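You operate a simulated robot arm through the tools that you are given. There is no shell and no other tool. Be economical: measure what you need, move in short steps, check, and stop when the job is done.

You are at the controls of a simulated two-armed robot. One attempt, no reset.

## Task
Pour the sieved glaze from the bowl into the bucket.
Fine: free the clamp and slide the bucket out, push the shaker frame back; afterwards bowl, frame and bucket go back and the clamp is tight. Where these are worked on the way, their far stop is far enough and under half their travel is too little: shaker frame.

Only the result counts: the job must be done as asked and must still hold three seconds after the hand-in. Knocking over, shifting, dropping, spilling or breaking anything else fails it.

## Robot
Two 7-joint arms with two-finger parallel grippers on one trunk, on a base that drives. Base frame: it is fixed to the floor where the robot stands at the start and does not move with it; the origin is under the middle of the robot, x ahead of it, y to its left, z up; the surface under the hand at the start is at about z = 780. Lengths are in mm, angles in rad, forces in N, time in s.
The left shoulder is at the start at [80, 131, 947], the right one opposite. With the tool pointing down near the work surface each hand reaches from about 400 to 860 mm from the robot's upright axis, wherever it stands, measured 20 degrees to its own side. Places, roughly: bowl [500, -1250, 250]; bucket tray [700, 0, 800]; clamp bar [500, -100, 900]; drawer latch [500, 100, 1100]; shaker frame [500, -400, 900]; tank lever [700, -300, 1300]. Payload 1.57 kg a hand.
Tool frame (each hand has its own): the origin (TCP) lies between the finger pads and is the grasp point; the fingertips stand 30 mm ahead of it; z points along the fingers, y is the line along which they close. The gripper opens to 110 mm. The fingers are 24 mm wide and 12 mm thick; the gripper's body (48 by 112 mm) begins 78 mm behind the TCP.
Orientation is told as [roll, pitch, yaw] about the base's x, y, z axes, in that order, counted from this pose: with the fingers straight down and closing along the base's y, the tool's x points along the base's -x, its y along +y and its z along -z.

## Interface
- The arms move only by the tool apply_moves. It takes "left_targets", "right_targets" or both (then of equal length, played together; a hand with none holds still); each is a list of rows, each a list of 7 numbers: the gripper command, from -1 (fully open) to 1 (shut), values between in proportion, then the shift along the tool's x, y, z in mm, then the turn, a rotation vector about the tool's x, y, z in rad. In form: [[gripper, x, y, z, wx, wy, wz], ...]. A call has 1 to 10 rows; each row shifts and turns the commanded pose from where the row before left it, along the tool's axes as they then stand. A row lasts 0.2 s, in which the tool goes at most 50 mm and 0.15 rad; a call with a longer step from one row to the next is refused whole, and so is a gripper value outside its range. A pose out of reach is approached as far as the arm can. The call stops where the force on the tool passes 40 N (or 10 N more than at its start, if that is more) or the arm is blocked; 0.2 s more then pass. Each finger travels about 108 mm/s and halts on what it meets, pressing with about 22 N; the grip force reading is that of the motor and also rises with nothing between the fingers. The clock runs only during rows and for 0.2 s after the last one: add rows that do not move to give the fingers time. It gives the time, the measured TCP pose, the force on the tool (base axes), the opening and the grip force at its end, in the units of the frame above (readings bear some noise), with the torque about the TCP (base axes, N m) and any sound that the robot's microphone picked up, and new pictures: "show" is both (left out), scene, wrist or none (wrist: the cameras of the hands that moved).
- Cameras (640 x 400 px; columns grow to the right, rows downward): "scene" is now at [-46.3, -22.6, 1435.2]; the picture's right is [-0.30, -0.95, 0.00], its down [-0.45, 0.14, -0.88] and it looks along [0.84, -0.27, -0.47] (base axes); focal length 214 px, centre (320, 200). "left" rides on the left gripper at [70, -16, -141] in its tool frame; the picture's right is [0.23, 0.97, 0.00], its down [-0.86, 0.20, -0.48] and it looks along [-0.47, 0.11, 0.88] (tool axes); focal length 222 px, centre (320, 200). "right" rides on the right gripper at [70, 16, -141] in its tool frame; the picture's right is [-0.23, 0.97, 0.00], its down [-0.86, -0.20, -0.48] and it looks along [-0.47, -0.11, 0.88] (tool axes); focal length 222 px, centre (320, 200). There is no depth. A picture from a camera that has moved, and an enlarged one, comes with that camera's place and axes in the base frame and with its lens. The place of the scene camera against the robot may be out by one fixed shift of up to 12 mm in any direction.
- roll_base(legs): drives the robot by 1 to 6 legs, each [ahead, left, turn to the left] in mm, mm and rad, along the robot's own axes; the way and the turn of a leg run together, so that a leg with both is an arc; at most 1500 mm and 3.142 rad a leg. The arms and the cameras ride along, it lands a little off, and it stops where it bumps. It gives what a move gives, and a new picture of the scene camera.
- aim_head(pan, tilt): turns the head with the scene camera to pan (to the left, within 1.902 rad either way) and tilt (down, from -0.506 to 1.204), counted from straight ahead of the robot. It gives what a move gives, and a new picture of the scene camera.
- inspect(camera, box): a new picture of the part [left, top, right, bottom] of that camera's present view, enlarged. No time passes.
- hand_in(): hands the job in; it is judged then, once.

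Work in short steps. Places have to be worked out from the pictures, the camera data and where the tool is seen: move nearer, look again, correct. Check each grasp and each placing, and mend what went wrong. You have 120 turns and 260 pictures in all, those below and enlarged ones among them. Open the grippers and draw the arms clear of the work before you hand the job in, unless the task says otherwise.

The tools are called as a command line: name --argument value ..., lists and objects as JSON in quotes. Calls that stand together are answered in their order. apply_moves: Moves the arms, as the interface text tells. Its arguments: {"type":"object","properties":{"left_targets":{"type":"array"},"right_targets":{"type":"array"},"show":{"type":"string","enum":["both","scene","wrist","none"]}},"required":[]} The other tools are called the same way: roll_base (legs) drives the base; aim_head (pan, tilt) turns the head that bears the scene camera; inspect (camera, box) takes an enlarged picture of a part of a camera's view; hand_in () hands the job in.

At the start:

```text
time: 0.0
left_tool_pos: [432.0, 28.5, 1335.5]
left_tool_rot: [-0.001, -0.002, -0.001]
left_force: [-0.9, -0.3, -0.4]
left_moment: [-0.02, 0.0, 0.04]
left_opening: 109.9
left_grip_force: 0.0
right_tool_pos: [385.5, -335.7, 1389.2]
right_tool_rot: [0.0, -0.002, 0.001]
right_force: [-0.2, 0.7, -0.7]
right_moment: [0.02, -0.04, -0.02]
right_opening: 110.1
right_grip_force: 0.0
robot x, y, heading: [0.8, 2.2, -0.004]
head pan, tilt: [-0.307, 0.492]
```

scene: 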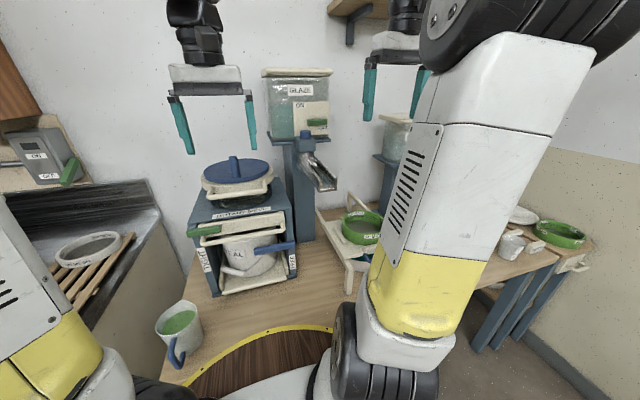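
right: 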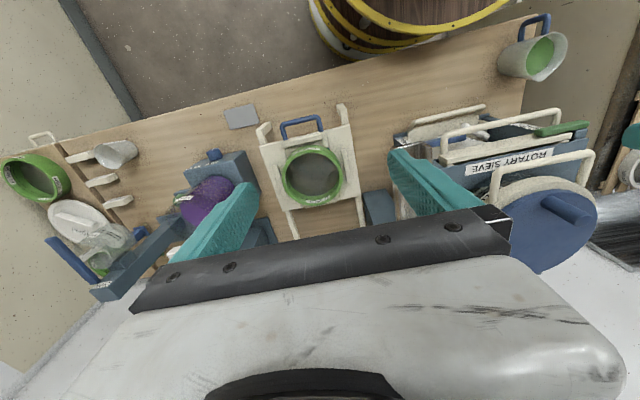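
left: 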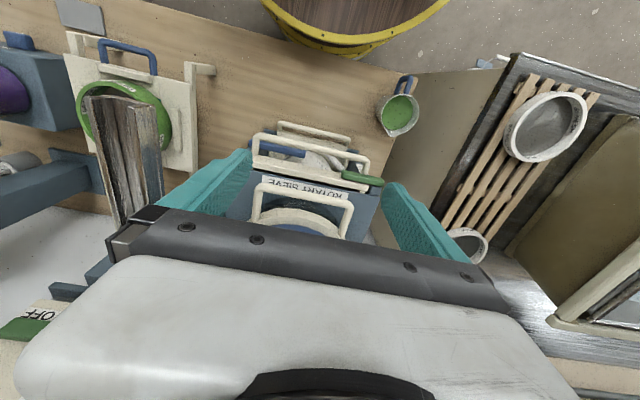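

I start by enlarging the views of the sieve and the bench to see what the parts are.

inspect --camera "scene" --box '[150, 140, 340, 310]'

inspect --camera "right" --box '[230, 60, 610, 280]'

inspect --camera "left" --box '[50, 20, 430, 240]'

inspect --camera "right" --box '[0, 100, 260, 300]'

```text
2.35 times, centred on (245, 225) of scene
camera zoom: at [-46.3, -22.6, 1435.2], right [-0.3, -0.95, 0.0], down [-0.45, 0.14, -0.88], along [0.84, -0.27, -0.47], focal length 505 px, centre (496, 141)
```

zoom: 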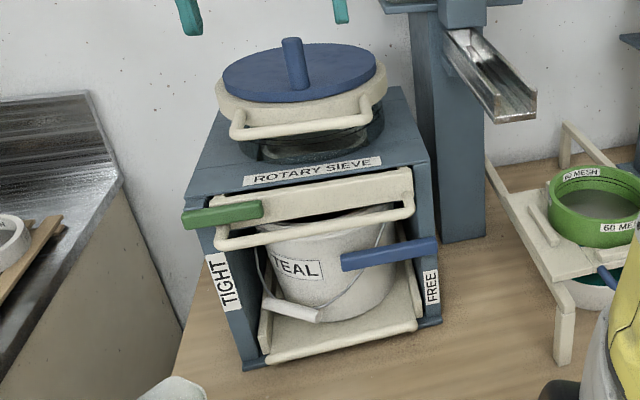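

```text
1.68 times, centred on (420, 170) of right
camera zoom: at [317.5, -319.8, 1529.8], right [0.23, 0.97, 0.0], down [0.86, -0.2, 0.48], along [0.47, -0.11, -0.88], focal length 374 px, centre (152, 250)
```

zoom: 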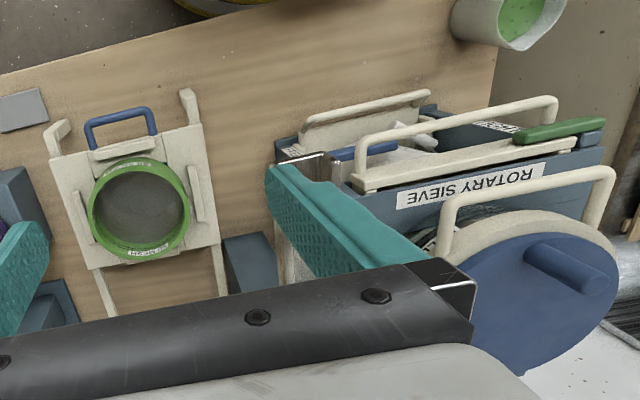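

```text
1.68 times, centred on (240, 130) of left
camera zoom: at [362.8, 11.7, 1474.3], right [-0.23, 0.97, 0.0], down [0.86, 0.2, 0.48], along [0.47, 0.11, -0.88], focal length 374 px, centre (455, 318)
```

zoom: 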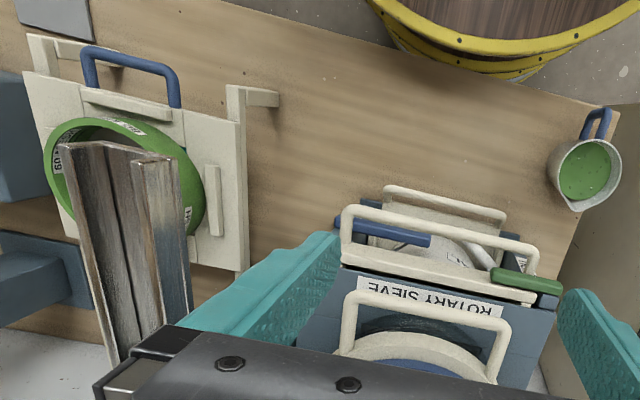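

```text
2.00 times, centred on (130, 200) of right
camera zoom: at [317.5, -319.8, 1529.8], right [0.23, 0.97, 0.0], down [0.86, -0.2, 0.48], along [0.47, -0.11, -0.88], focal length 444 px, centre (700, 200)
```

zoom: 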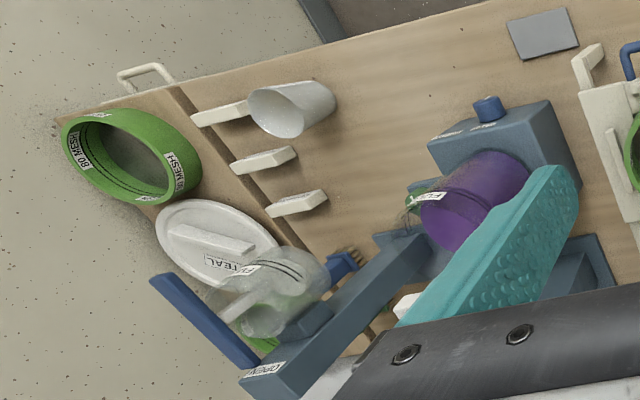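

I look around to the right and below, to find the bowl and get a clearer look at the shaker frame.

aim_head --pan -0.9 --tilt 0.7

aim_head --pan -1.5 --tilt 0.7

aim_head --pan 0.4 --tilt 0.7

```text
time: 1.0
left_tool_pos: [432.5, 29.3, 1335.2]
left_tool_rot: [0.0, 0.0, 0.0]
left_force: [0.4, 0.2, -0.4]
left_moment: [0.0, 0.0, 0.01]
left_opening: 110.1
left_grip_force: 0.0
right_tool_pos: [386.3, -336.9, 1388.7]
right_tool_rot: [-0.001, 0.0, -0.001]
right_force: [-0.5, -0.7, 0.0]
right_moment: [0.01, 0.03, 0.02]
right_opening: 110.1
right_grip_force: 0.2
robot x, y, heading: [-1.3, 1.6, 0.004]
head pan, tilt: [-0.901, 0.7]
camera scene: at [-80.4, -61.5, 1416.8], right [-0.78, -0.62, 0.0], down [-0.4, 0.5, -0.77], along [0.48, -0.6, -0.64], focal length 214 px, centre (320, 200)
```

scene: 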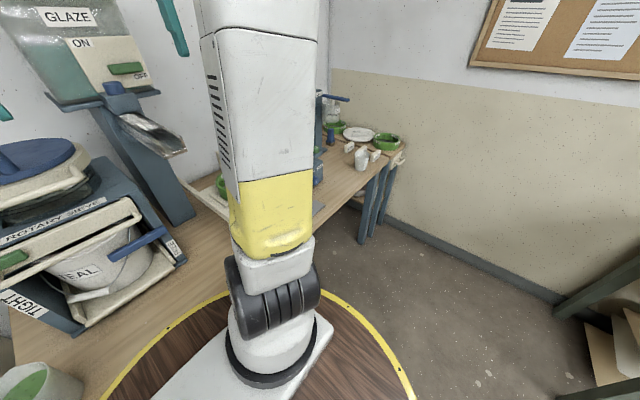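

```text
time: 2.0
left_tool_pos: [433.2, 27.6, 1334.5]
left_tool_rot: [-0.002, 0.0, 0.001]
left_force: [0.0, 0.6, 0.0]
left_moment: [0.01, -0.02, -0.03]
left_opening: 110.3
left_grip_force: 0.1
right_tool_pos: [385.0, -336.5, 1389.0]
right_tool_rot: [0.001, -0.001, -0.001]
right_force: [0.4, 0.3, 0.5]
right_moment: [-0.02, -0.02, 0.0]
right_opening: 110.0
right_grip_force: 0.0
robot x, y, heading: [-0.7, -0.4, -0.002]
head pan, tilt: [-1.499, 0.7]
camera scene: at [-127.1, -79.7, 1416.8], right [-1.0, -0.07, 0.0], down [-0.05, 0.64, -0.76], along [0.06, -0.76, -0.64], focal length 214 px, centre (320, 200)
```

scene: 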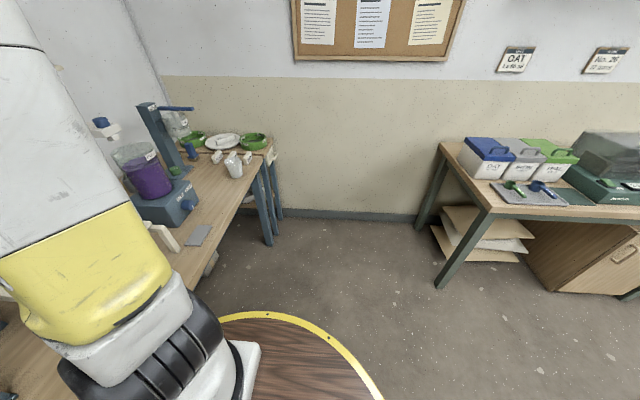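

```text
time: 3.9
left_tool_pos: [432.5, 28.7, 1335.4]
left_tool_rot: [0.0, 0.0, 0.0]
left_force: [0.5, 0.4, 0.2]
left_moment: [-0.02, -0.01, -0.01]
left_opening: 110.0
left_grip_force: 0.1
right_tool_pos: [385.7, -335.6, 1389.3]
right_tool_rot: [-0.001, 0.0, 0.0]
right_force: [0.4, -0.4, 0.2]
right_moment: [-0.01, -0.04, -0.01]
right_opening: 109.9
right_grip_force: 0.0
robot x, y, heading: [1.1, 2.3, -0.003]
head pan, tilt: [0.4, 0.7]
camera scene: at [-54.9, 38.1, 1416.8], right [0.39, -0.92, 0.0], down [-0.59, -0.25, -0.76], along [0.7, 0.3, -0.64], focal length 214 px, centre (320, 200)
```

scene: 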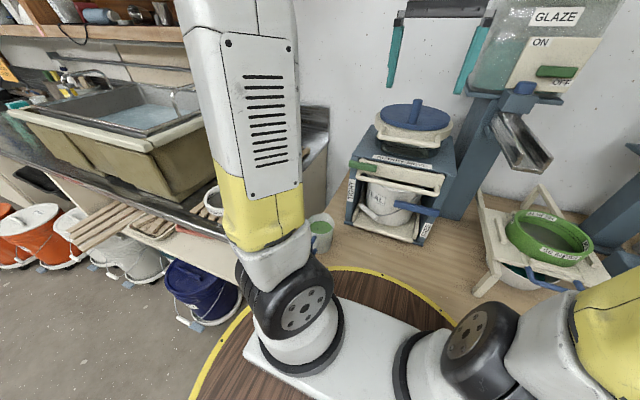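

I look for the bowl: I turn back to the right with a steeper view, and enlarge the area under the bench.

aim_head --pan -1.3 --tilt 0.8

inspect --camera "scene" --box '[60, 60, 380, 260]'

```text
time: 5.6
left_tool_pos: [432.1, 29.2, 1334.6]
left_tool_rot: [0.0, 0.0, 0.0]
left_force: [0.5, -0.6, 0.4]
left_moment: [-0.01, 0.01, -0.02]
left_opening: 110.0
left_grip_force: 0.0
right_tool_pos: [383.9, -336.8, 1389.1]
right_tool_rot: [-0.001, 0.0, 0.001]
right_force: [-0.3, -0.5, -0.5]
right_moment: [-0.01, 0.0, -0.01]
right_opening: 110.0
right_grip_force: 0.1
robot x, y, heading: [-2.4, 1.9, -0.004]
head pan, tilt: [-1.3, 0.799]
camera scene: at [-111.6, -72.7, 1408.6], right [-0.96, -0.27, 0.0], down [-0.19, 0.69, -0.7], along [0.19, -0.67, -0.72], focal length 214 px, centre (320, 200)
```

scene: 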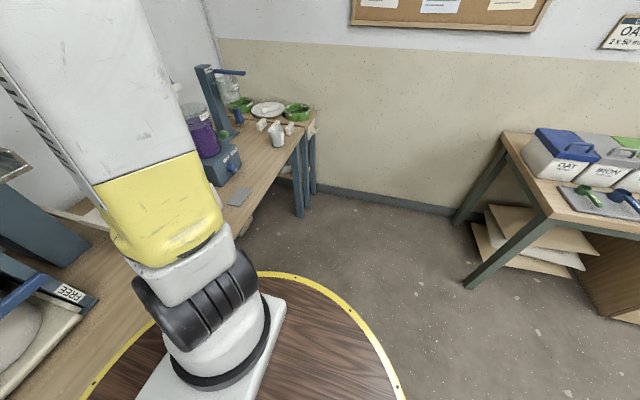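

```text
2.00 times, centred on (220, 160) of scene
camera zoom: at [-111.6, -72.7, 1408.6], right [-0.96, -0.27, 0.0], down [-0.19, 0.69, -0.7], along [0.19, -0.67, -0.72], focal length 429 px, centre (520, 280)
```

zoom: 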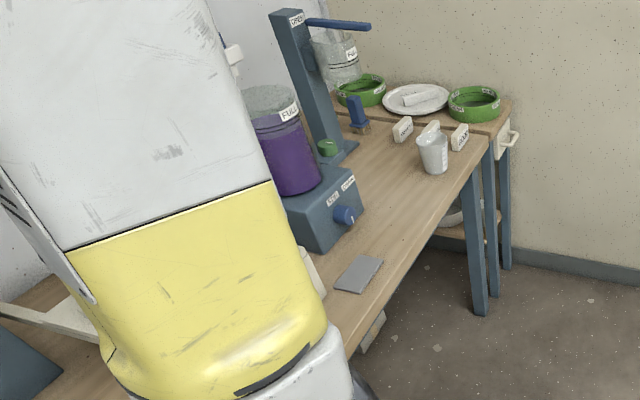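

A second bowl sits on a low shelf at the right bench end. I back off slightly and strafe right for an unobstructed view of the frame.

roll_base --legs '[[-200, 0, 0], [0, -450, 0]]'

aim_head --pan 0.0 --tilt 0.6

```text
time: 9.5
left_tool_pos: [241.2, -421.6, 1334.7]
left_tool_rot: [0.001, 0.0, -0.005]
left_force: [0.1, 0.2, -0.2]
left_moment: [-0.01, 0.01, 0.01]
left_opening: 110.1
left_grip_force: 0.0
right_tool_pos: [192.3, -785.8, 1388.5]
right_tool_rot: [-0.002, 0.0, -0.004]
right_force: [0.7, 0.2, -0.1]
right_moment: [-0.02, -0.01, -0.02]
right_opening: 110.1
right_grip_force: 0.1
robot x, y, heading: [-190.6, -448.4, -0.007]
head pan, tilt: [-1.3, 0.799]
camera scene: at [-303.8, -519.5, 1408.6], right [-0.97, -0.26, 0.0], down [-0.19, 0.69, -0.7], along [0.18, -0.67, -0.72], focal length 214 px, centre (320, 200)
```

scene: 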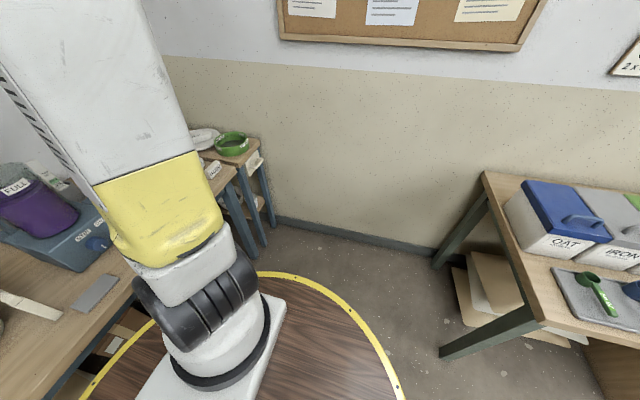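

```text
time: 10.9
left_tool_pos: [241.0, -421.1, 1334.2]
left_tool_rot: [0.0, 0.0, -0.006]
left_force: [-0.5, 0.8, 0.1]
left_moment: [0.0, 0.01, -0.04]
left_opening: 109.9
left_grip_force: 0.0
right_tool_pos: [193.4, -786.4, 1389.1]
right_tool_rot: [-0.001, -0.001, -0.004]
right_force: [-0.6, -0.3, -0.6]
right_moment: [0.01, 0.0, -0.02]
right_opening: 110.1
right_grip_force: 0.1
robot x, y, heading: [-190.9, -447.8, -0.006]
head pan, tilt: [0.0, 0.6]
camera scene: at [-236.5, -442.3, 1425.4], right [-0.01, -1.0, 0.0], down [-0.57, 0.0, -0.82], along [0.82, -0.01, -0.57], focal length 214 px, centre (320, 200)
```

scene: 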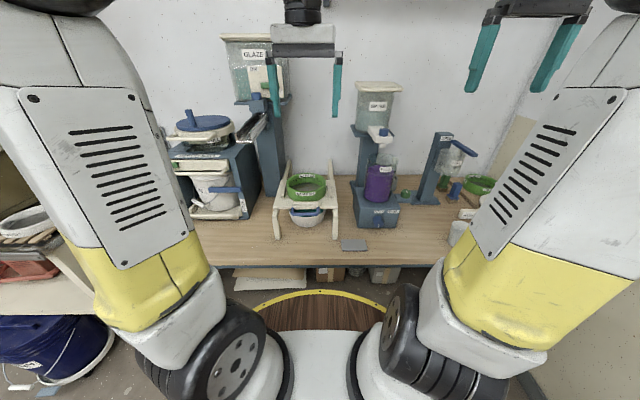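

inspect --camera "scene" --box '[150, 100, 350, 250]'

inspect --camera "scene" --box '[260, 150, 360, 250]'

inspect --camera "scene" --box '[160, 110, 270, 225]'

inspect --camera "left" --box '[0, 0, 640, 400]'

```text
2.67 times, centred on (250, 175) of scene
camera zoom: at [-236.5, -442.3, 1425.4], right [-0.01, -1.0, 0.0], down [-0.57, 0.0, -0.82], along [0.82, -0.01, -0.57], focal length 572 px, centre (507, 267)
```

zoom: 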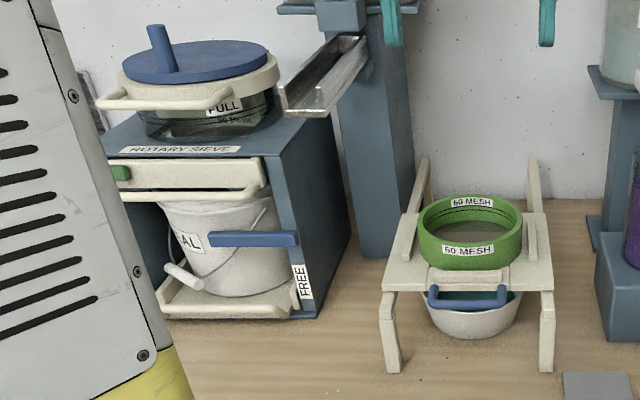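

```text
4.00 times, centred on (310, 200) of scene
camera zoom: at [-236.5, -442.3, 1425.4], right [-0.01, -1.0, 0.0], down [-0.57, 0.0, -0.82], along [0.82, -0.01, -0.57], focal length 858 px, centre (360, 200)
```

zoom: 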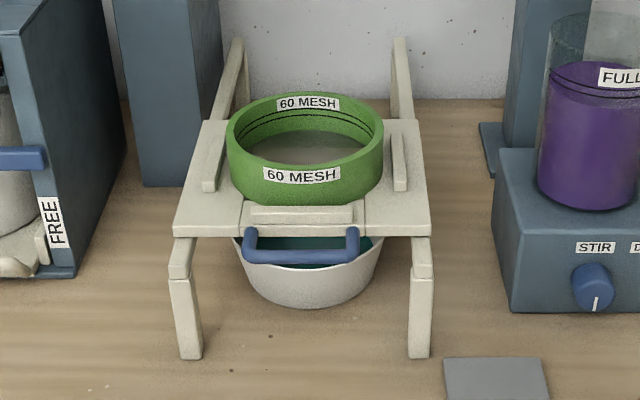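

```text
3.48 times, centred on (215, 168) of scene
camera zoom: at [-236.5, -442.3, 1425.4], right [-0.01, -1.0, 0.0], down [-0.57, 0.0, -0.82], along [0.82, -0.01, -0.57], focal length 746 px, centre (685, 313)
```

zoom: 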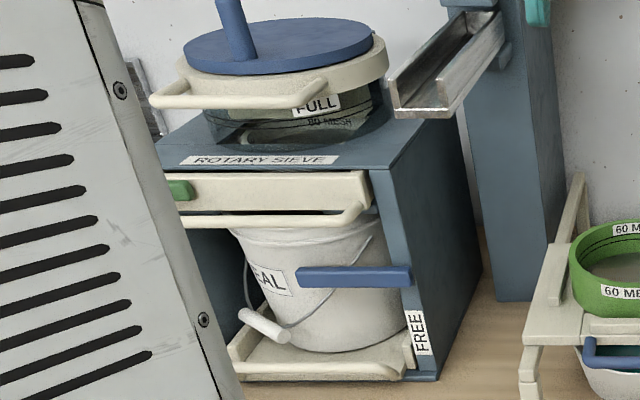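

```text
1.00 times, centred on (320, 200) of left (not enlarged: the box is as wide or as high as the picture)
camera zoom: at [171.2, -438.1, 1474.4], right [-0.22, 0.98, 0.0], down [0.86, 0.19, 0.48], along [0.47, 0.11, -0.88], focal length 222 px, centre (320, 200)
```

zoom: 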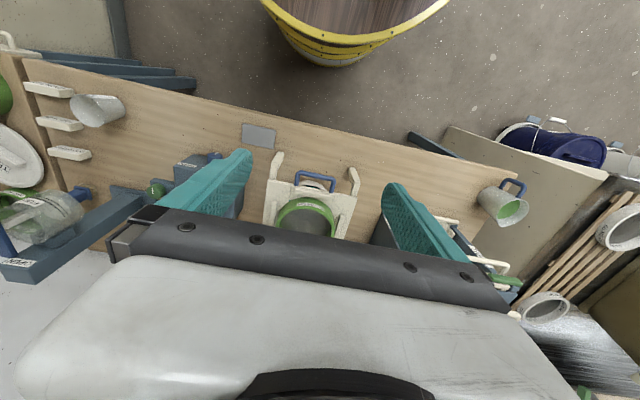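

The bowl with the teal glaze is under the sliding frame, about (540,-396). Next I go in front of the cabinet to look at the clamp and the tray.

roll_base --legs '[[0, 470, 0]]'

inspect --camera "scene" --box '[240, 90, 420, 240]'

```text
time: 13.8
left_tool_pos: [243.9, 61.9, 1334.9]
left_tool_rot: [-0.001, 0.0, -0.015]
left_force: [-0.6, 0.2, -0.2]
left_moment: [-0.01, -0.01, -0.01]
left_opening: 109.9
left_grip_force: 0.1
right_tool_pos: [193.9, -302.1, 1389.2]
right_tool_rot: [0.001, 0.0, -0.012]
right_force: [0.1, -0.6, -0.2]
right_moment: [0.05, -0.04, -0.01]
right_opening: 109.7
right_grip_force: 0.1
robot x, y, heading: [-191.0, 42.9, -0.01]
head pan, tilt: [0.0, 0.6]
camera scene: at [-231.9, 44.3, 1425.4], right [-0.01, -1.0, 0.0], down [-0.56, 0.01, -0.82], along [0.82, -0.01, -0.57], focal length 214 px, centre (320, 200)
```

scene: 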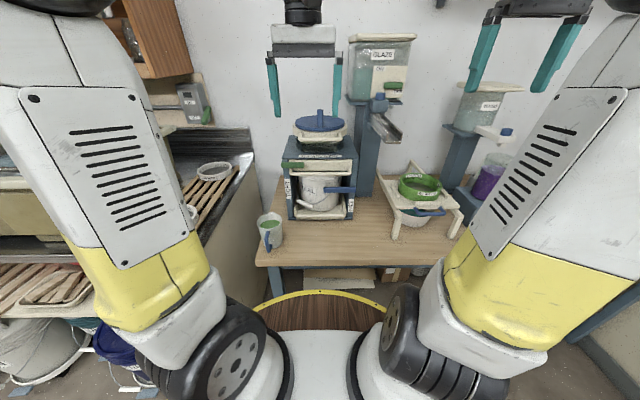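

```text
2.67 times, centred on (330, 165) of scene
camera zoom: at [-231.9, 44.3, 1425.4], right [-0.01, -1.0, 0.0], down [-0.56, 0.01, -0.82], along [0.82, -0.01, -0.57], focal length 572 px, centre (293, 293)
```

zoom: 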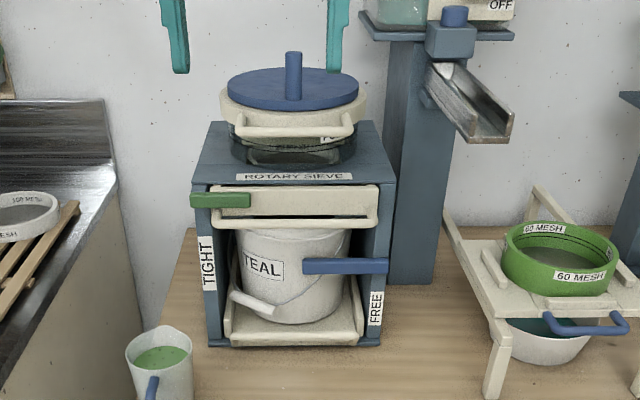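

The blue bar (clamp) spans from the right post to the middle of the bucket at z≈945. I bring the left wrist camera in front of the cabinet for a close look.

apply_moves --left_targets '[[-1, 0, 0, 50, 0, 0, 0], [-1, 0, 0, 50, 0, 0, 0], [-1, 0, 0, 50, 0, 0, 0], [-1, 0, 0, 50, 0, 0, 0], [-1, 0, 0, 50, 0, 0, 0], [-1, 0, 0, 30, 0, 0, 0]]' --show "none"

apply_moves --left_targets '[[-1, 0, 0, 0, 0, -0.15, 0], [-1, 0, 0, 0, 0, -0.15, 0], [-1, 0, 0, 0, 0, -0.15, 0], [-1, 0, 0, 0, 0, -0.15, 0], [-1, 0, 0, 0, 0, -0.15, 0], [-1, 0, 0, 0, 0, -0.15, 0], [-1, 0, 0, 0, 0, -0.15, 0]]' --show "wrist"

```text
time: 15.2
left_tool_pos: [247.2, 60.7, 1055.7]
left_tool_rot: [0.0, 0.002, -0.013]
left_force: [0.5, -0.2, 0.3]
left_moment: [0.02, -0.01, 0.01]
left_opening: 109.7
left_grip_force: 0.0
right_tool_pos: [194.3, -301.8, 1388.6]
right_tool_rot: [-0.002, 0.0, -0.012]
right_force: [0.0, -0.1, 0.3]
right_moment: [-0.01, -0.01, 0.0]
right_opening: 109.9
right_grip_force: 0.0
robot x, y, heading: [-188.6, 42.9, -0.013]
head pan, tilt: [0.0, 0.6]
```

```text
time: 16.8
left_tool_pos: [302.3, 16.4, 1094.4]
left_tool_rot: [0.002, -1.051, -0.014]
left_force: [0.0, 0.4, 0.2]
left_moment: [0.02, 0.0, 0.01]
left_opening: 110.0
left_grip_force: 0.1
left hand out of reach, approached as far as the arm can: row 5, 6, 7
right_tool_pos: [194.3, -301.7, 1389.0]
right_tool_rot: [0.0, -0.001, -0.012]
right_force: [-0.1, 1.3, 1.5]
right_moment: [-0.02, -0.05, 0.03]
right_opening: 109.8
right_grip_force: 0.0
robot x, y, heading: [-188.7, 39.7, -0.011]
head pan, tilt: [0.0, 0.6]
camera left: at [144.9, 1.2, 1103.1], right [-0.1, 0.98, -0.2], down [0.01, 0.2, 0.98], along [0.99, 0.1, -0.03], focal length 222 px, centre (320, 200)
```

left: 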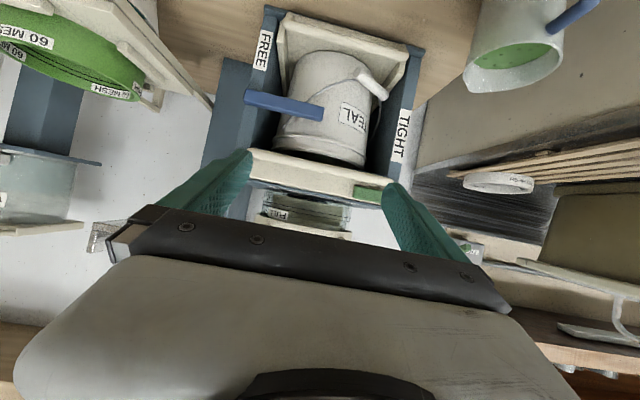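

inspect --camera "left" --box '[190, 0, 430, 240]'

inspect --camera "left" --box '[220, 60, 340, 150]'

```text
1.67 times, centred on (310, 120) of left
camera zoom: at [144.9, 1.2, 1103.1], right [-0.1, 0.98, -0.2], down [0.01, 0.2, 0.98], along [0.99, 0.1, -0.03], focal length 370 px, centre (337, 333)
```

zoom: 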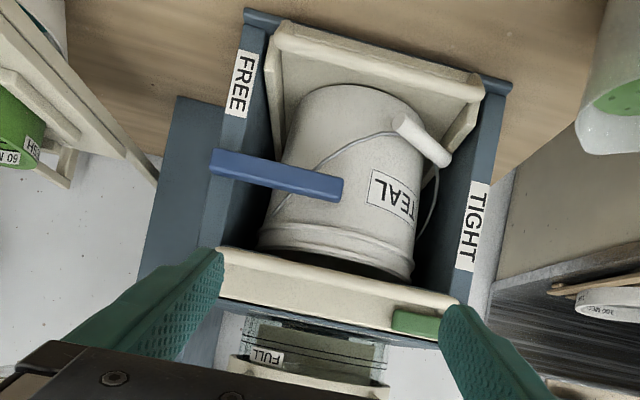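

```text
4.44 times, centred on (280, 105) of left
camera zoom: at [144.9, 1.2, 1103.1], right [-0.1, 0.98, -0.2], down [0.01, 0.2, 0.98], along [0.99, 0.1, -0.03], focal length 987 px, centre (498, 622)
```

zoom: 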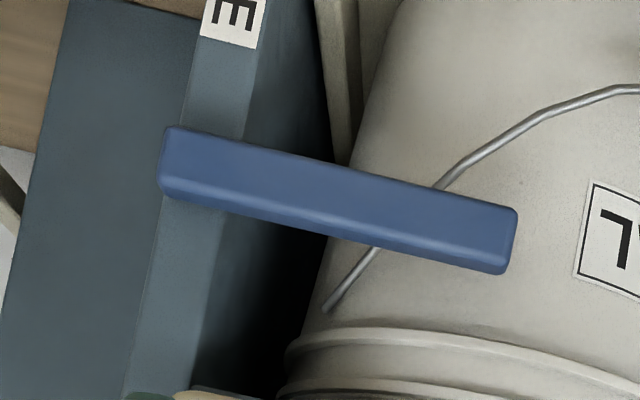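

The bar looks pivoted on the right post: level is TIGHT, hanging down over the FREE label would be free. I close the left gripper and bring it in front of the bar for a second bearing.

apply_moves --left_targets '[[1, -6, -11, 38.7, 0, 0, 0], [1, -6, -11, 38.7, 0, 0, 0], [1, -6, -11, 38.7, 0, 0, 0], [1, -6, -11, 38.7, 0, 0, 0], [1, -6, -11, 38.7, 0, 0, 0], [1, 0, 0, 0, 0, -0.15, 0], [1, 0, 0, 0, 0, -0.15, 0], [1, 0, 0, 0, 0, 0, 0]]'

inspect --camera "left" --box '[160, 0, 480, 200]'

```text
time: 18.6
left_tool_pos: [485.2, -40.6, 1024.5]
left_tool_rot: [-0.002, -1.351, -0.012]
left_force: [0.1, -0.3, -8.2]
left_moment: [-0.04, -0.1, -0.02]
left_opening: 0.0
left_grip_force: 21.5
right_tool_pos: [196.2, -302.0, 1388.7]
right_tool_rot: [-0.001, 0.0, -0.012]
right_force: [0.1, 0.2, 0.5]
right_moment: [-0.01, 0.01, -0.02]
right_opening: 109.9
right_grip_force: 0.1
robot x, y, heading: [-185.7, 39.5, -0.014]
head pan, tilt: [0.0, 0.6]
camera scene: at [-231.5, 44.3, 1425.4], right [-0.01, -1.0, 0.0], down [-0.57, 0.01, -0.82], along [0.82, -0.01, -0.57], focal length 214 px, centre (320, 200)
camera left: at [332.8, -55.5, 984.3], right [-0.04, 0.97, -0.22], down [-0.28, 0.2, 0.94], along [0.96, 0.1, 0.26], focal length 222 px, centre (320, 200)
```

scene: 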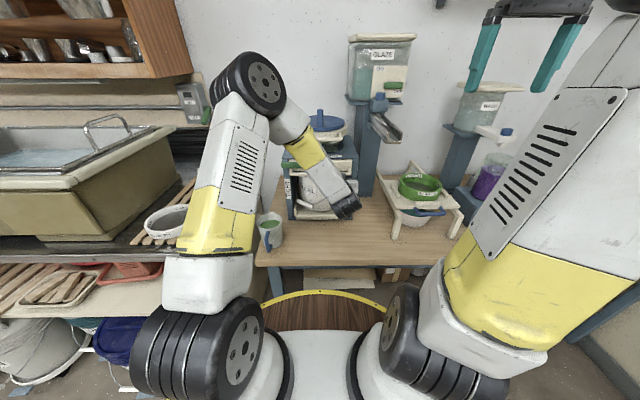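
left: 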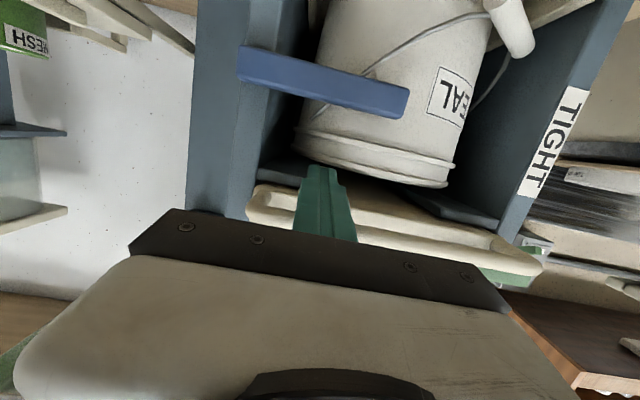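

```text
2.00 times, centred on (320, 100) of left
camera zoom: at [332.8, -55.5, 984.3], right [-0.04, 0.97, -0.22], down [-0.28, 0.2, 0.94], along [0.96, 0.1, 0.26], focal length 444 px, centre (320, 400)
```

zoom: 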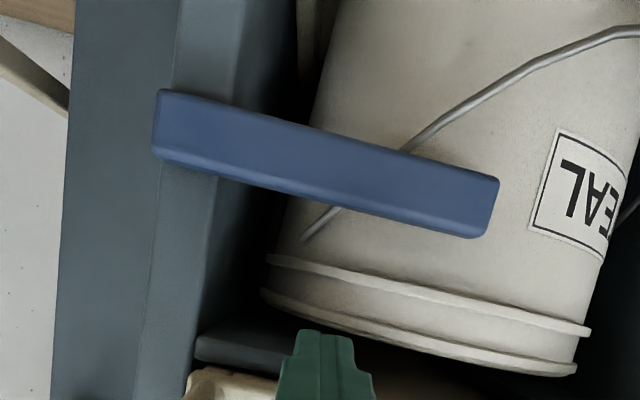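

Triangulating gives the bar spanning y −122…16 at z≈940, x≈535. My finger is lightly touching the drawer pull above, so I lower it and set it over the bar's tip.

apply_moves --left_targets '[[1, 20, 20, 4, 0, 0, 0], [1, 20, 20, 4, 0, 0, 0], [1, -5, 0, 25, 0, 0, 0]]'

```text
time: 19.4
left_tool_pos: [511.1, 1.7, 981.5]
left_tool_rot: [-0.002, -1.349, -0.012]
left_force: [0.1, -0.5, -0.5]
left_moment: [0.02, 0.01, 0.01]
left_opening: 0.2
left_grip_force: 21.1
right_tool_pos: [194.0, -302.2, 1389.3]
right_tool_rot: [-0.002, 0.0, -0.012]
right_force: [-0.2, -0.3, 0.4]
right_moment: [0.05, 0.01, 0.01]
right_opening: 110.0
right_grip_force: 0.1
robot x, y, heading: [-185.3, 36.4, -0.014]
head pan, tilt: [0.0, 0.6]
camera scene: at [-232.0, 44.3, 1425.4], right [-0.01, -1.0, 0.0], down [-0.56, 0.01, -0.83], along [0.82, -0.01, -0.56], focal length 214 px, centre (320, 200)
camera left: at [358.3, -14.8, 943.7], right [-0.04, 0.97, -0.22], down [-0.28, 0.2, 0.94], along [0.96, 0.1, 0.26], focal length 222 px, centre (320, 200)
```

scene: 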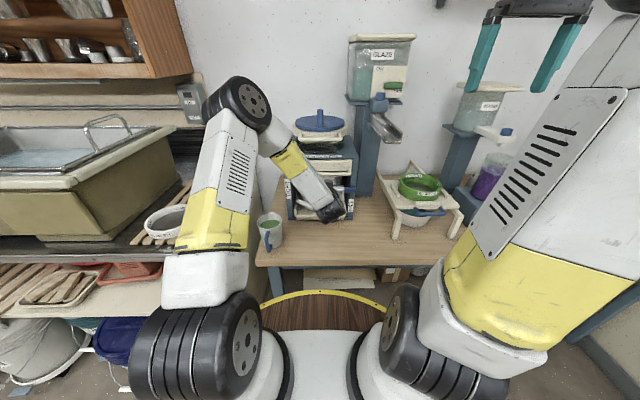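
left: 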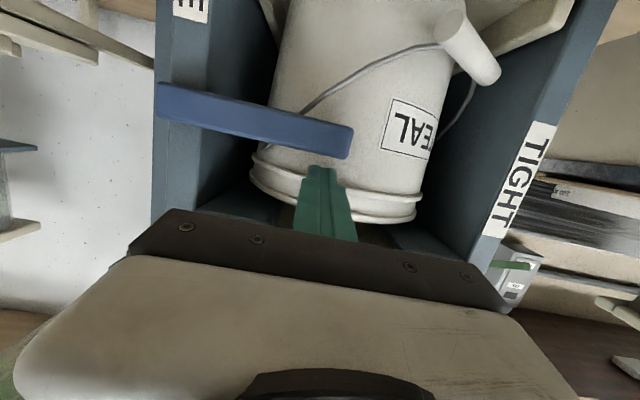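

The finger sits above the bar's tip. I push it down along the arc for about a third and check.

apply_moves --left_targets '[[1, 10, -4, 2.2, 0, 0, 0], [1, 14, 1, 3.1, 0, 0, 0], [1, 14, 1, 3.1, 0, 0, 0], [1, 14, -2, 3.1, 0, 0, 0], [1, 14, -2, 3.1, 0, 0, 0]]' --show "wrist"

```text
time: 20.6
left_tool_pos: [510.0, -5.3, 915.6]
left_tool_rot: [0.0, -1.348, -0.011]
left_force: [-0.4, 0.0, 0.6]
left_moment: [-0.02, 0.0, 0.01]
left_opening: 0.0
left_grip_force: 21.1
right_tool_pos: [194.9, -301.9, 1388.2]
right_tool_rot: [0.001, 0.0, -0.014]
right_force: [0.0, -1.3, 0.0]
right_moment: [0.0, -0.02, 0.0]
right_opening: 110.0
right_grip_force: 0.1
robot x, y, heading: [-183.1, 38.8, -0.014]
head pan, tilt: [0.0, 0.6]
camera left: at [356.1, -21.5, 876.9], right [-0.04, 0.97, -0.22], down [-0.28, 0.2, 0.94], along [0.96, 0.1, 0.26], focal length 222 px, centre (320, 200)
```

left: 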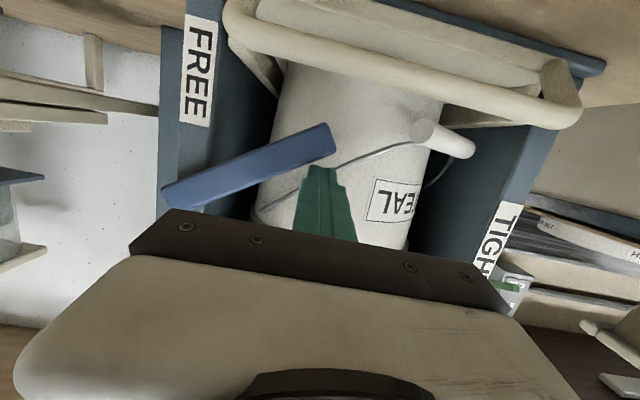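

The bar pivots as expected. I follow the arc inward, staying above the tray's pull loop.

apply_moves --left_targets '[[1, 19.5, -18, 4.4, 0, 0, 0], [1, 11.7, -20, 2.6, 0, 0, 0], [1, 13.7, -18, 3, 0, 0, 0], [1, 9.8, -21, 2.2, 0, 0, 0], [1, 0, -12, 0, 0, 0, 0]]' --show "wrist"

```text
time: 21.9
left_tool_pos: [510.3, -87.0, 858.1]
left_tool_rot: [0.026, -1.35, -0.021]
left_force: [0.3, 2.6, -0.4]
left_moment: [0.0, 0.06, 0.09]
left_opening: 0.1
left_grip_force: 21.5
right_tool_pos: [195.1, -301.1, 1388.8]
right_tool_rot: [0.001, -0.001, -0.011]
right_force: [-1.0, 0.3, 0.0]
right_moment: [-0.02, 0.04, -0.03]
right_opening: 109.9
right_grip_force: 0.1
robot x, y, heading: [-185.2, 39.6, -0.008]
head pan, tilt: [0.0, 0.6]
stopped in row 5 (left hand): the force on the tool passed its limit at 42 N (the readings are from after the stop); the commanded pose is now the measured one
camera left: at [357.1, -104.2, 818.8], right [-0.05, 0.97, -0.22], down [-0.28, 0.19, 0.94], along [0.96, 0.11, 0.26], focal length 222 px, centre (320, 200)
```

left: 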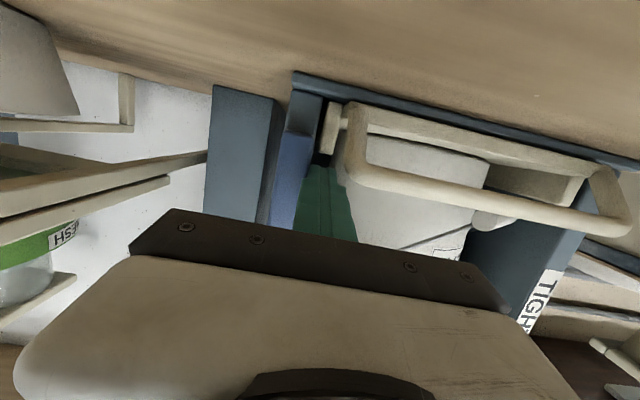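

The bar hangs vertical at its stop (free). I draw the hand back and look at the tray's pull loop.

apply_moves --left_targets '[[1, 0, 10, 0, 0, 0, 0], [1, -10, 10, -40, 0, 0, 0], [1, -20, 15, -40, 0, 0, 0], [1, -30, 15, -30, 0, 0, 0], [1, -30, 15, -20, 0, 0, 0]]'

inspect --camera "left" --box '[160, 0, 480, 200]'

```text
time: 23.1
left_tool_pos: [400.7, -25.3, 976.4]
left_tool_rot: [0.025, -1.35, -0.023]
left_force: [0.4, -0.4, 0.1]
left_moment: [0.02, 0.01, 0.01]
left_opening: 0.1
left_grip_force: 21.1
right_tool_pos: [196.5, -301.4, 1388.6]
right_tool_rot: [0.002, 0.0, -0.011]
right_force: [1.4, -0.2, -0.3]
right_moment: [0.04, 0.04, 0.02]
right_opening: 110.0
right_grip_force: 0.1
robot x, y, heading: [-184.0, 39.9, -0.012]
head pan, tilt: [0.0, 0.6]
camera scene: at [-231.8, 44.6, 1425.4], right [-0.01, -1.0, 0.0], down [-0.57, 0.01, -0.82], along [0.82, -0.01, -0.57], focal length 214 px, centre (320, 200)
camera left: at [247.6, -42.8, 936.9], right [-0.05, 0.97, -0.22], down [-0.28, 0.19, 0.94], along [0.96, 0.11, 0.26], focal length 222 px, centre (320, 200)
```

scene: 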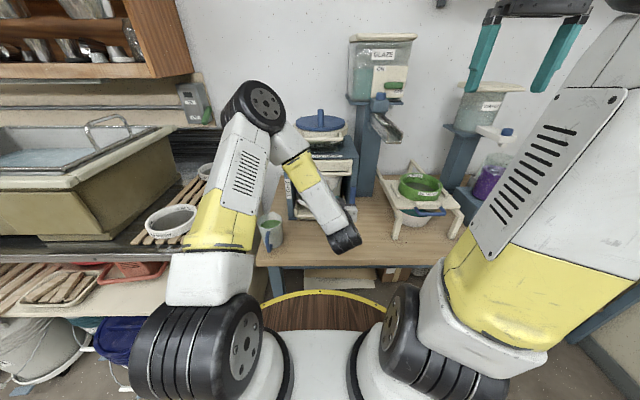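
left: 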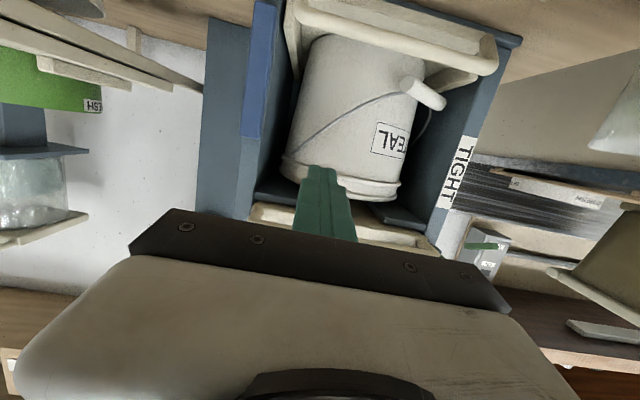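

```text
2.00 times, centred on (320, 100) of left
camera zoom: at [247.6, -42.8, 936.9], right [-0.05, 0.97, -0.22], down [-0.28, 0.19, 0.94], along [0.96, 0.11, 0.26], focal length 444 px, centre (320, 400)
```

zoom: 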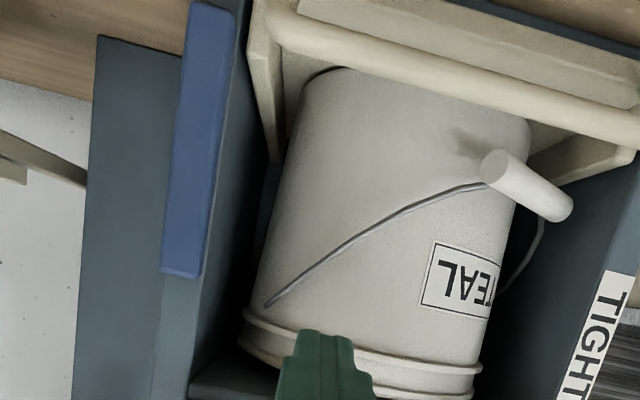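

The clamp is free. The tray's pull loop lies at x≈486, z≈836, y −72…108. I'll turn the left hand 90° about its own axis so the fingers close vertically on it.

apply_moves --left_targets '[[0, 0, 0, 0, 0, 0.15, 0], [0, 0, 0, 0, 0, 0.1, 0], [0, 0, 0, 0, 0, 0, 0.15], [0, 0, 0, 0, 0, 0, 0.15], [0, 0, 0, 0, 0, 0, 0.15], [0, 0, 0, 0, 0, 0, 0.15], [0, 0, 0, 0, 0, 0, 0.15], [0, 0, 0, 0, 0, 0, 0.15], [0, 0, 0, 0, 0, 0, 0.15], [0, 0, 0, 0, 0, 0, 0.15]]' --show "none"

apply_moves --left_targets '[[0, 0, 0, 0, 0, 0, 0.15], [0, 0, 0, 0, 0, 0, 0.15], [0, 0, 0, 0, 0, 0, 0.07]]'

```text
time: 25.3
left_tool_pos: [401.6, -23.0, 973.7]
left_tool_rot: [1.072, -0.321, -1.394]
left_force: [1.0, 0.1, -0.2]
left_moment: [0.04, 0.01, -0.01]
left_opening: 54.9
left_grip_force: 0.1
right_tool_pos: [194.6, -301.3, 1388.3]
right_tool_rot: [0.0, 0.001, -0.01]
right_force: [-0.1, 0.1, 0.8]
right_moment: [-0.03, -0.02, 0.04]
right_opening: 110.2
right_grip_force: 0.1
robot x, y, heading: [-184.6, 39.0, -0.01]
head pan, tilt: [0.0, 0.6]
```

```text
time: 26.1
left_tool_pos: [402.2, -23.1, 973.0]
left_tool_rot: [1.1, 0.004, -1.568]
left_force: [0.2, -1.1, 0.5]
left_moment: [0.01, -0.01, 0.01]
left_opening: 54.7
left_grip_force: 0.0
right_tool_pos: [195.9, -300.4, 1389.5]
right_tool_rot: [0.0, -0.001, -0.011]
right_force: [0.8, -0.2, 0.0]
right_moment: [0.03, 0.02, -0.03]
right_opening: 110.0
right_grip_force: 0.0
robot x, y, heading: [-185.3, 38.8, -0.012]
head pan, tilt: [0.0, 0.6]
camera scene: at [-232.1, 44.7, 1425.4], right [-0.01, -1.0, 0.0], down [-0.57, 0.01, -0.82], along [0.82, -0.01, -0.57], focal length 214 px, centre (320, 200)
camera left: at [268.2, 44.2, 1022.3], right [0.44, 0.22, 0.87], down [-0.33, -0.86, 0.39], along [0.83, -0.46, -0.3], focal length 222 px, centre (320, 200)
```

scene: 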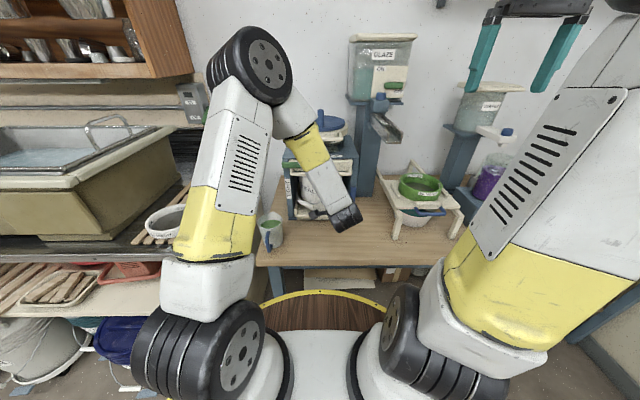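
left: 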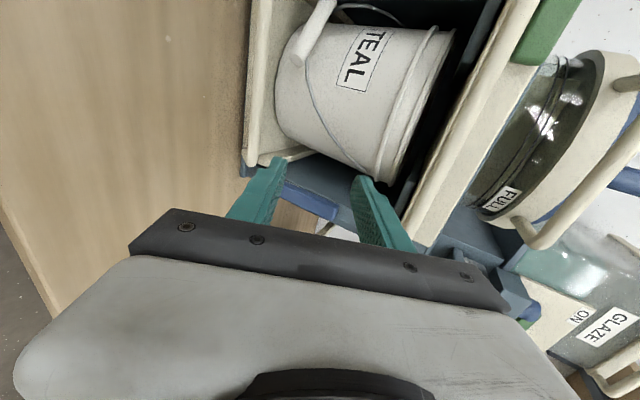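

Orientation is right. I go to a pre-grasp point 80 mm short of the loop.

apply_moves --left_targets '[[0, 9, -27, 16, 0, 0, 0], [0, 9, -27, 16, 0, 0, 0], [0, 10, -28, 16, 0, 0, 0]]' --show "wrist"

inspect --camera "left" --box '[150, 30, 450, 230]'

```text
time: 26.9
left_tool_pos: [406.1, 6.2, 879.1]
left_tool_rot: [1.103, 0.003, -1.567]
left_force: [0.1, 0.1, -0.4]
left_moment: [0.01, 0.0, 0.02]
left_opening: 55.3
left_grip_force: 0.1
right_tool_pos: [195.2, -299.9, 1389.5]
right_tool_rot: [0.0, -0.001, -0.01]
right_force: [-1.2, -0.4, 0.2]
right_moment: [-0.02, -0.02, 0.01]
right_opening: 110.0
right_grip_force: 0.1
robot x, y, heading: [-185.6, 39.0, -0.014]
head pan, tilt: [0.0, 0.6]
camera left: at [273.6, 73.5, 926.7], right [0.44, 0.23, 0.87], down [-0.33, -0.86, 0.39], along [0.83, -0.46, -0.3], focal length 222 px, centre (320, 200)
```

left: 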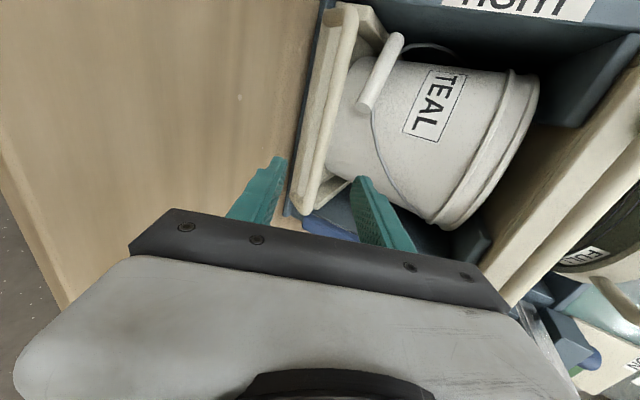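

```text
2.00 times, centred on (300, 130) of left
camera zoom: at [273.6, 73.5, 926.7], right [0.44, 0.23, 0.87], down [-0.33, -0.86, 0.39], along [0.83, -0.46, -0.3], focal length 444 px, centre (360, 340)
```

zoom: 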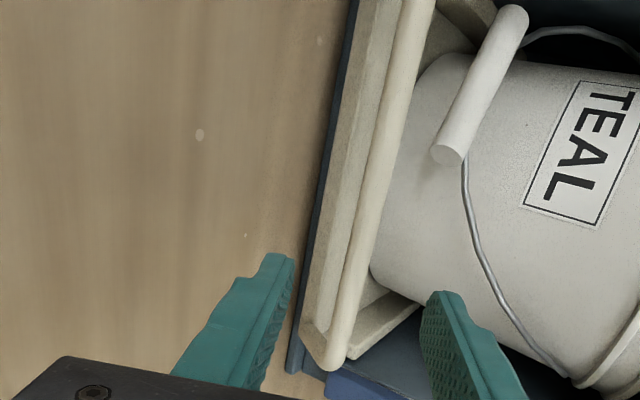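

The loop lies between the fingers' heights. I advance along the fingers 75 mm.

apply_moves --left_targets '[[0, 0, 0, 30, 0, 0, 0], [0, 0, 0, 30, 0, 0, 0], [0, 0, 0, 15, 0, 0, 0]]' --show "wrist"

inspect --camera "left" --box '[150, 30, 450, 230]'

```text
time: 27.7
left_tool_pos: [473.5, 5.9, 845.6]
left_tool_rot: [1.102, 0.002, -1.568]
left_force: [-0.6, 1.0, -0.4]
left_moment: [-0.01, -0.01, 0.02]
left_opening: 54.9
left_grip_force: 0.1
right_tool_pos: [194.5, -300.6, 1388.3]
right_tool_rot: [0.0, 0.0, -0.01]
right_force: [0.2, -0.1, 0.7]
right_moment: [0.0, 0.02, -0.03]
right_opening: 110.1
right_grip_force: 0.0
robot x, y, heading: [-187.3, 38.3, -0.012]
head pan, tilt: [0.0, 0.6]
camera left: at [340.6, 74.2, 892.9], right [0.44, 0.23, 0.87], down [-0.33, -0.86, 0.39], along [0.83, -0.46, -0.3], focal length 222 px, centre (320, 200)
```

left: 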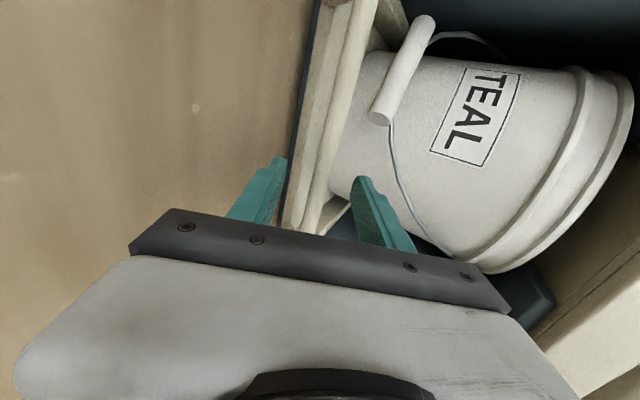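

```text
2.00 times, centred on (300, 130) of left
camera zoom: at [340.6, 74.2, 892.9], right [0.44, 0.23, 0.87], down [-0.33, -0.86, 0.39], along [0.83, -0.46, -0.3], focal length 444 px, centre (360, 340)
```

zoom: 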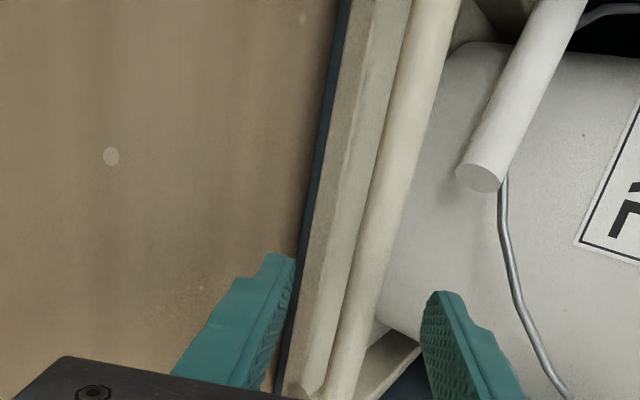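

The bar is between the fingers; I close.

apply_moves --left_targets '[[1, 0, 0, 0, 0, 0, 0], [1, 0, 0, 0, 0, 0, 0], [1, 0, 0, 0, 0, 0, 0]]' --show "wrist"

```text
time: 28.5
left_tool_pos: [472.9, 5.7, 845.3]
left_tool_rot: [1.098, 0.002, -1.567]
left_force: [0.6, 0.9, -0.6]
left_moment: [-0.15, 0.03, -0.03]
left_opening: 13.5
left_grip_force: 29.8
right_tool_pos: [195.6, -301.1, 1389.1]
right_tool_rot: [0.0, 0.001, -0.01]
right_force: [0.8, -0.1, 0.4]
right_moment: [0.02, 0.0, -0.01]
right_opening: 110.2
right_grip_force: 0.1
robot x, y, heading: [-190.4, 37.7, -0.008]
head pan, tilt: [0.0, 0.6]
camera left: at [340.4, 74.2, 892.9], right [0.44, 0.23, 0.87], down [-0.33, -0.86, 0.39], along [0.83, -0.46, -0.3], focal length 222 px, centre (320, 200)
```

left: 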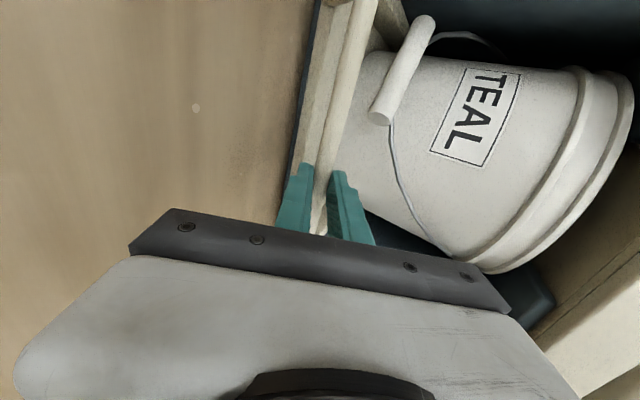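

Gripped at 13.5 mm. I pull straight back in small steps with the arm.

apply_moves --left_targets '[[1, 0, -9, -17.8, 0, 0, 0], [1, 0, -9, -17.8, 0, 0, 0], [1, 0, -9, -17.8, 0, 0, 0], [1, 0, -9, -17.8, 0, 0, 0]]'

```text
time: 29.5
left_tool_pos: [395.5, 5.9, 845.0]
left_tool_rot: [1.096, 0.004, -1.564]
left_force: [-1.2, 8.2, -22.3]
left_moment: [0.13, 0.45, 0.26]
left_opening: 13.5
left_grip_force: 30.3
right_tool_pos: [195.6, -299.9, 1390.0]
right_tool_rot: [0.0, -0.001, -0.012]
right_force: [0.1, 0.8, 0.0]
right_moment: [-0.01, -0.01, 0.05]
right_opening: 109.9
right_grip_force: 0.1
robot x, y, heading: [-186.0, 39.7, -0.006]
head pan, tilt: [0.0, 0.6]
camera scene: at [-231.4, 45.1, 1425.5], right [-0.01, -1.0, 0.0], down [-0.57, 0.01, -0.82], along [0.82, -0.01, -0.57], focal length 214 px, centre (320, 200)
camera left: at [261.3, 73.7, 893.8], right [0.44, 0.23, 0.87], down [-0.33, -0.86, 0.39], along [0.83, -0.46, -0.31], focal length 222 px, centre (320, 200)
```

scene: 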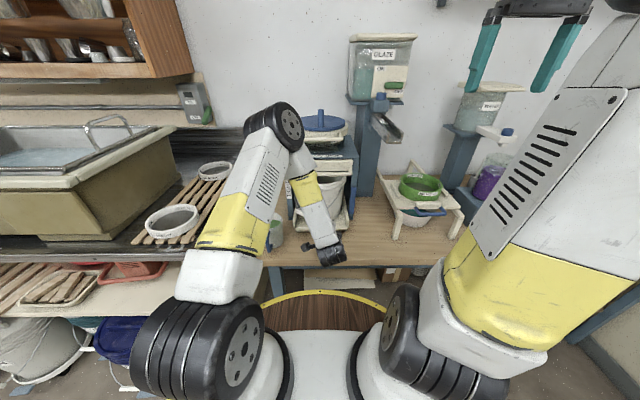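
left: 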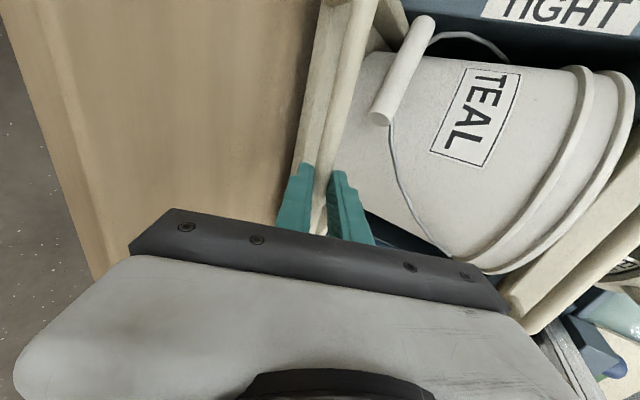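

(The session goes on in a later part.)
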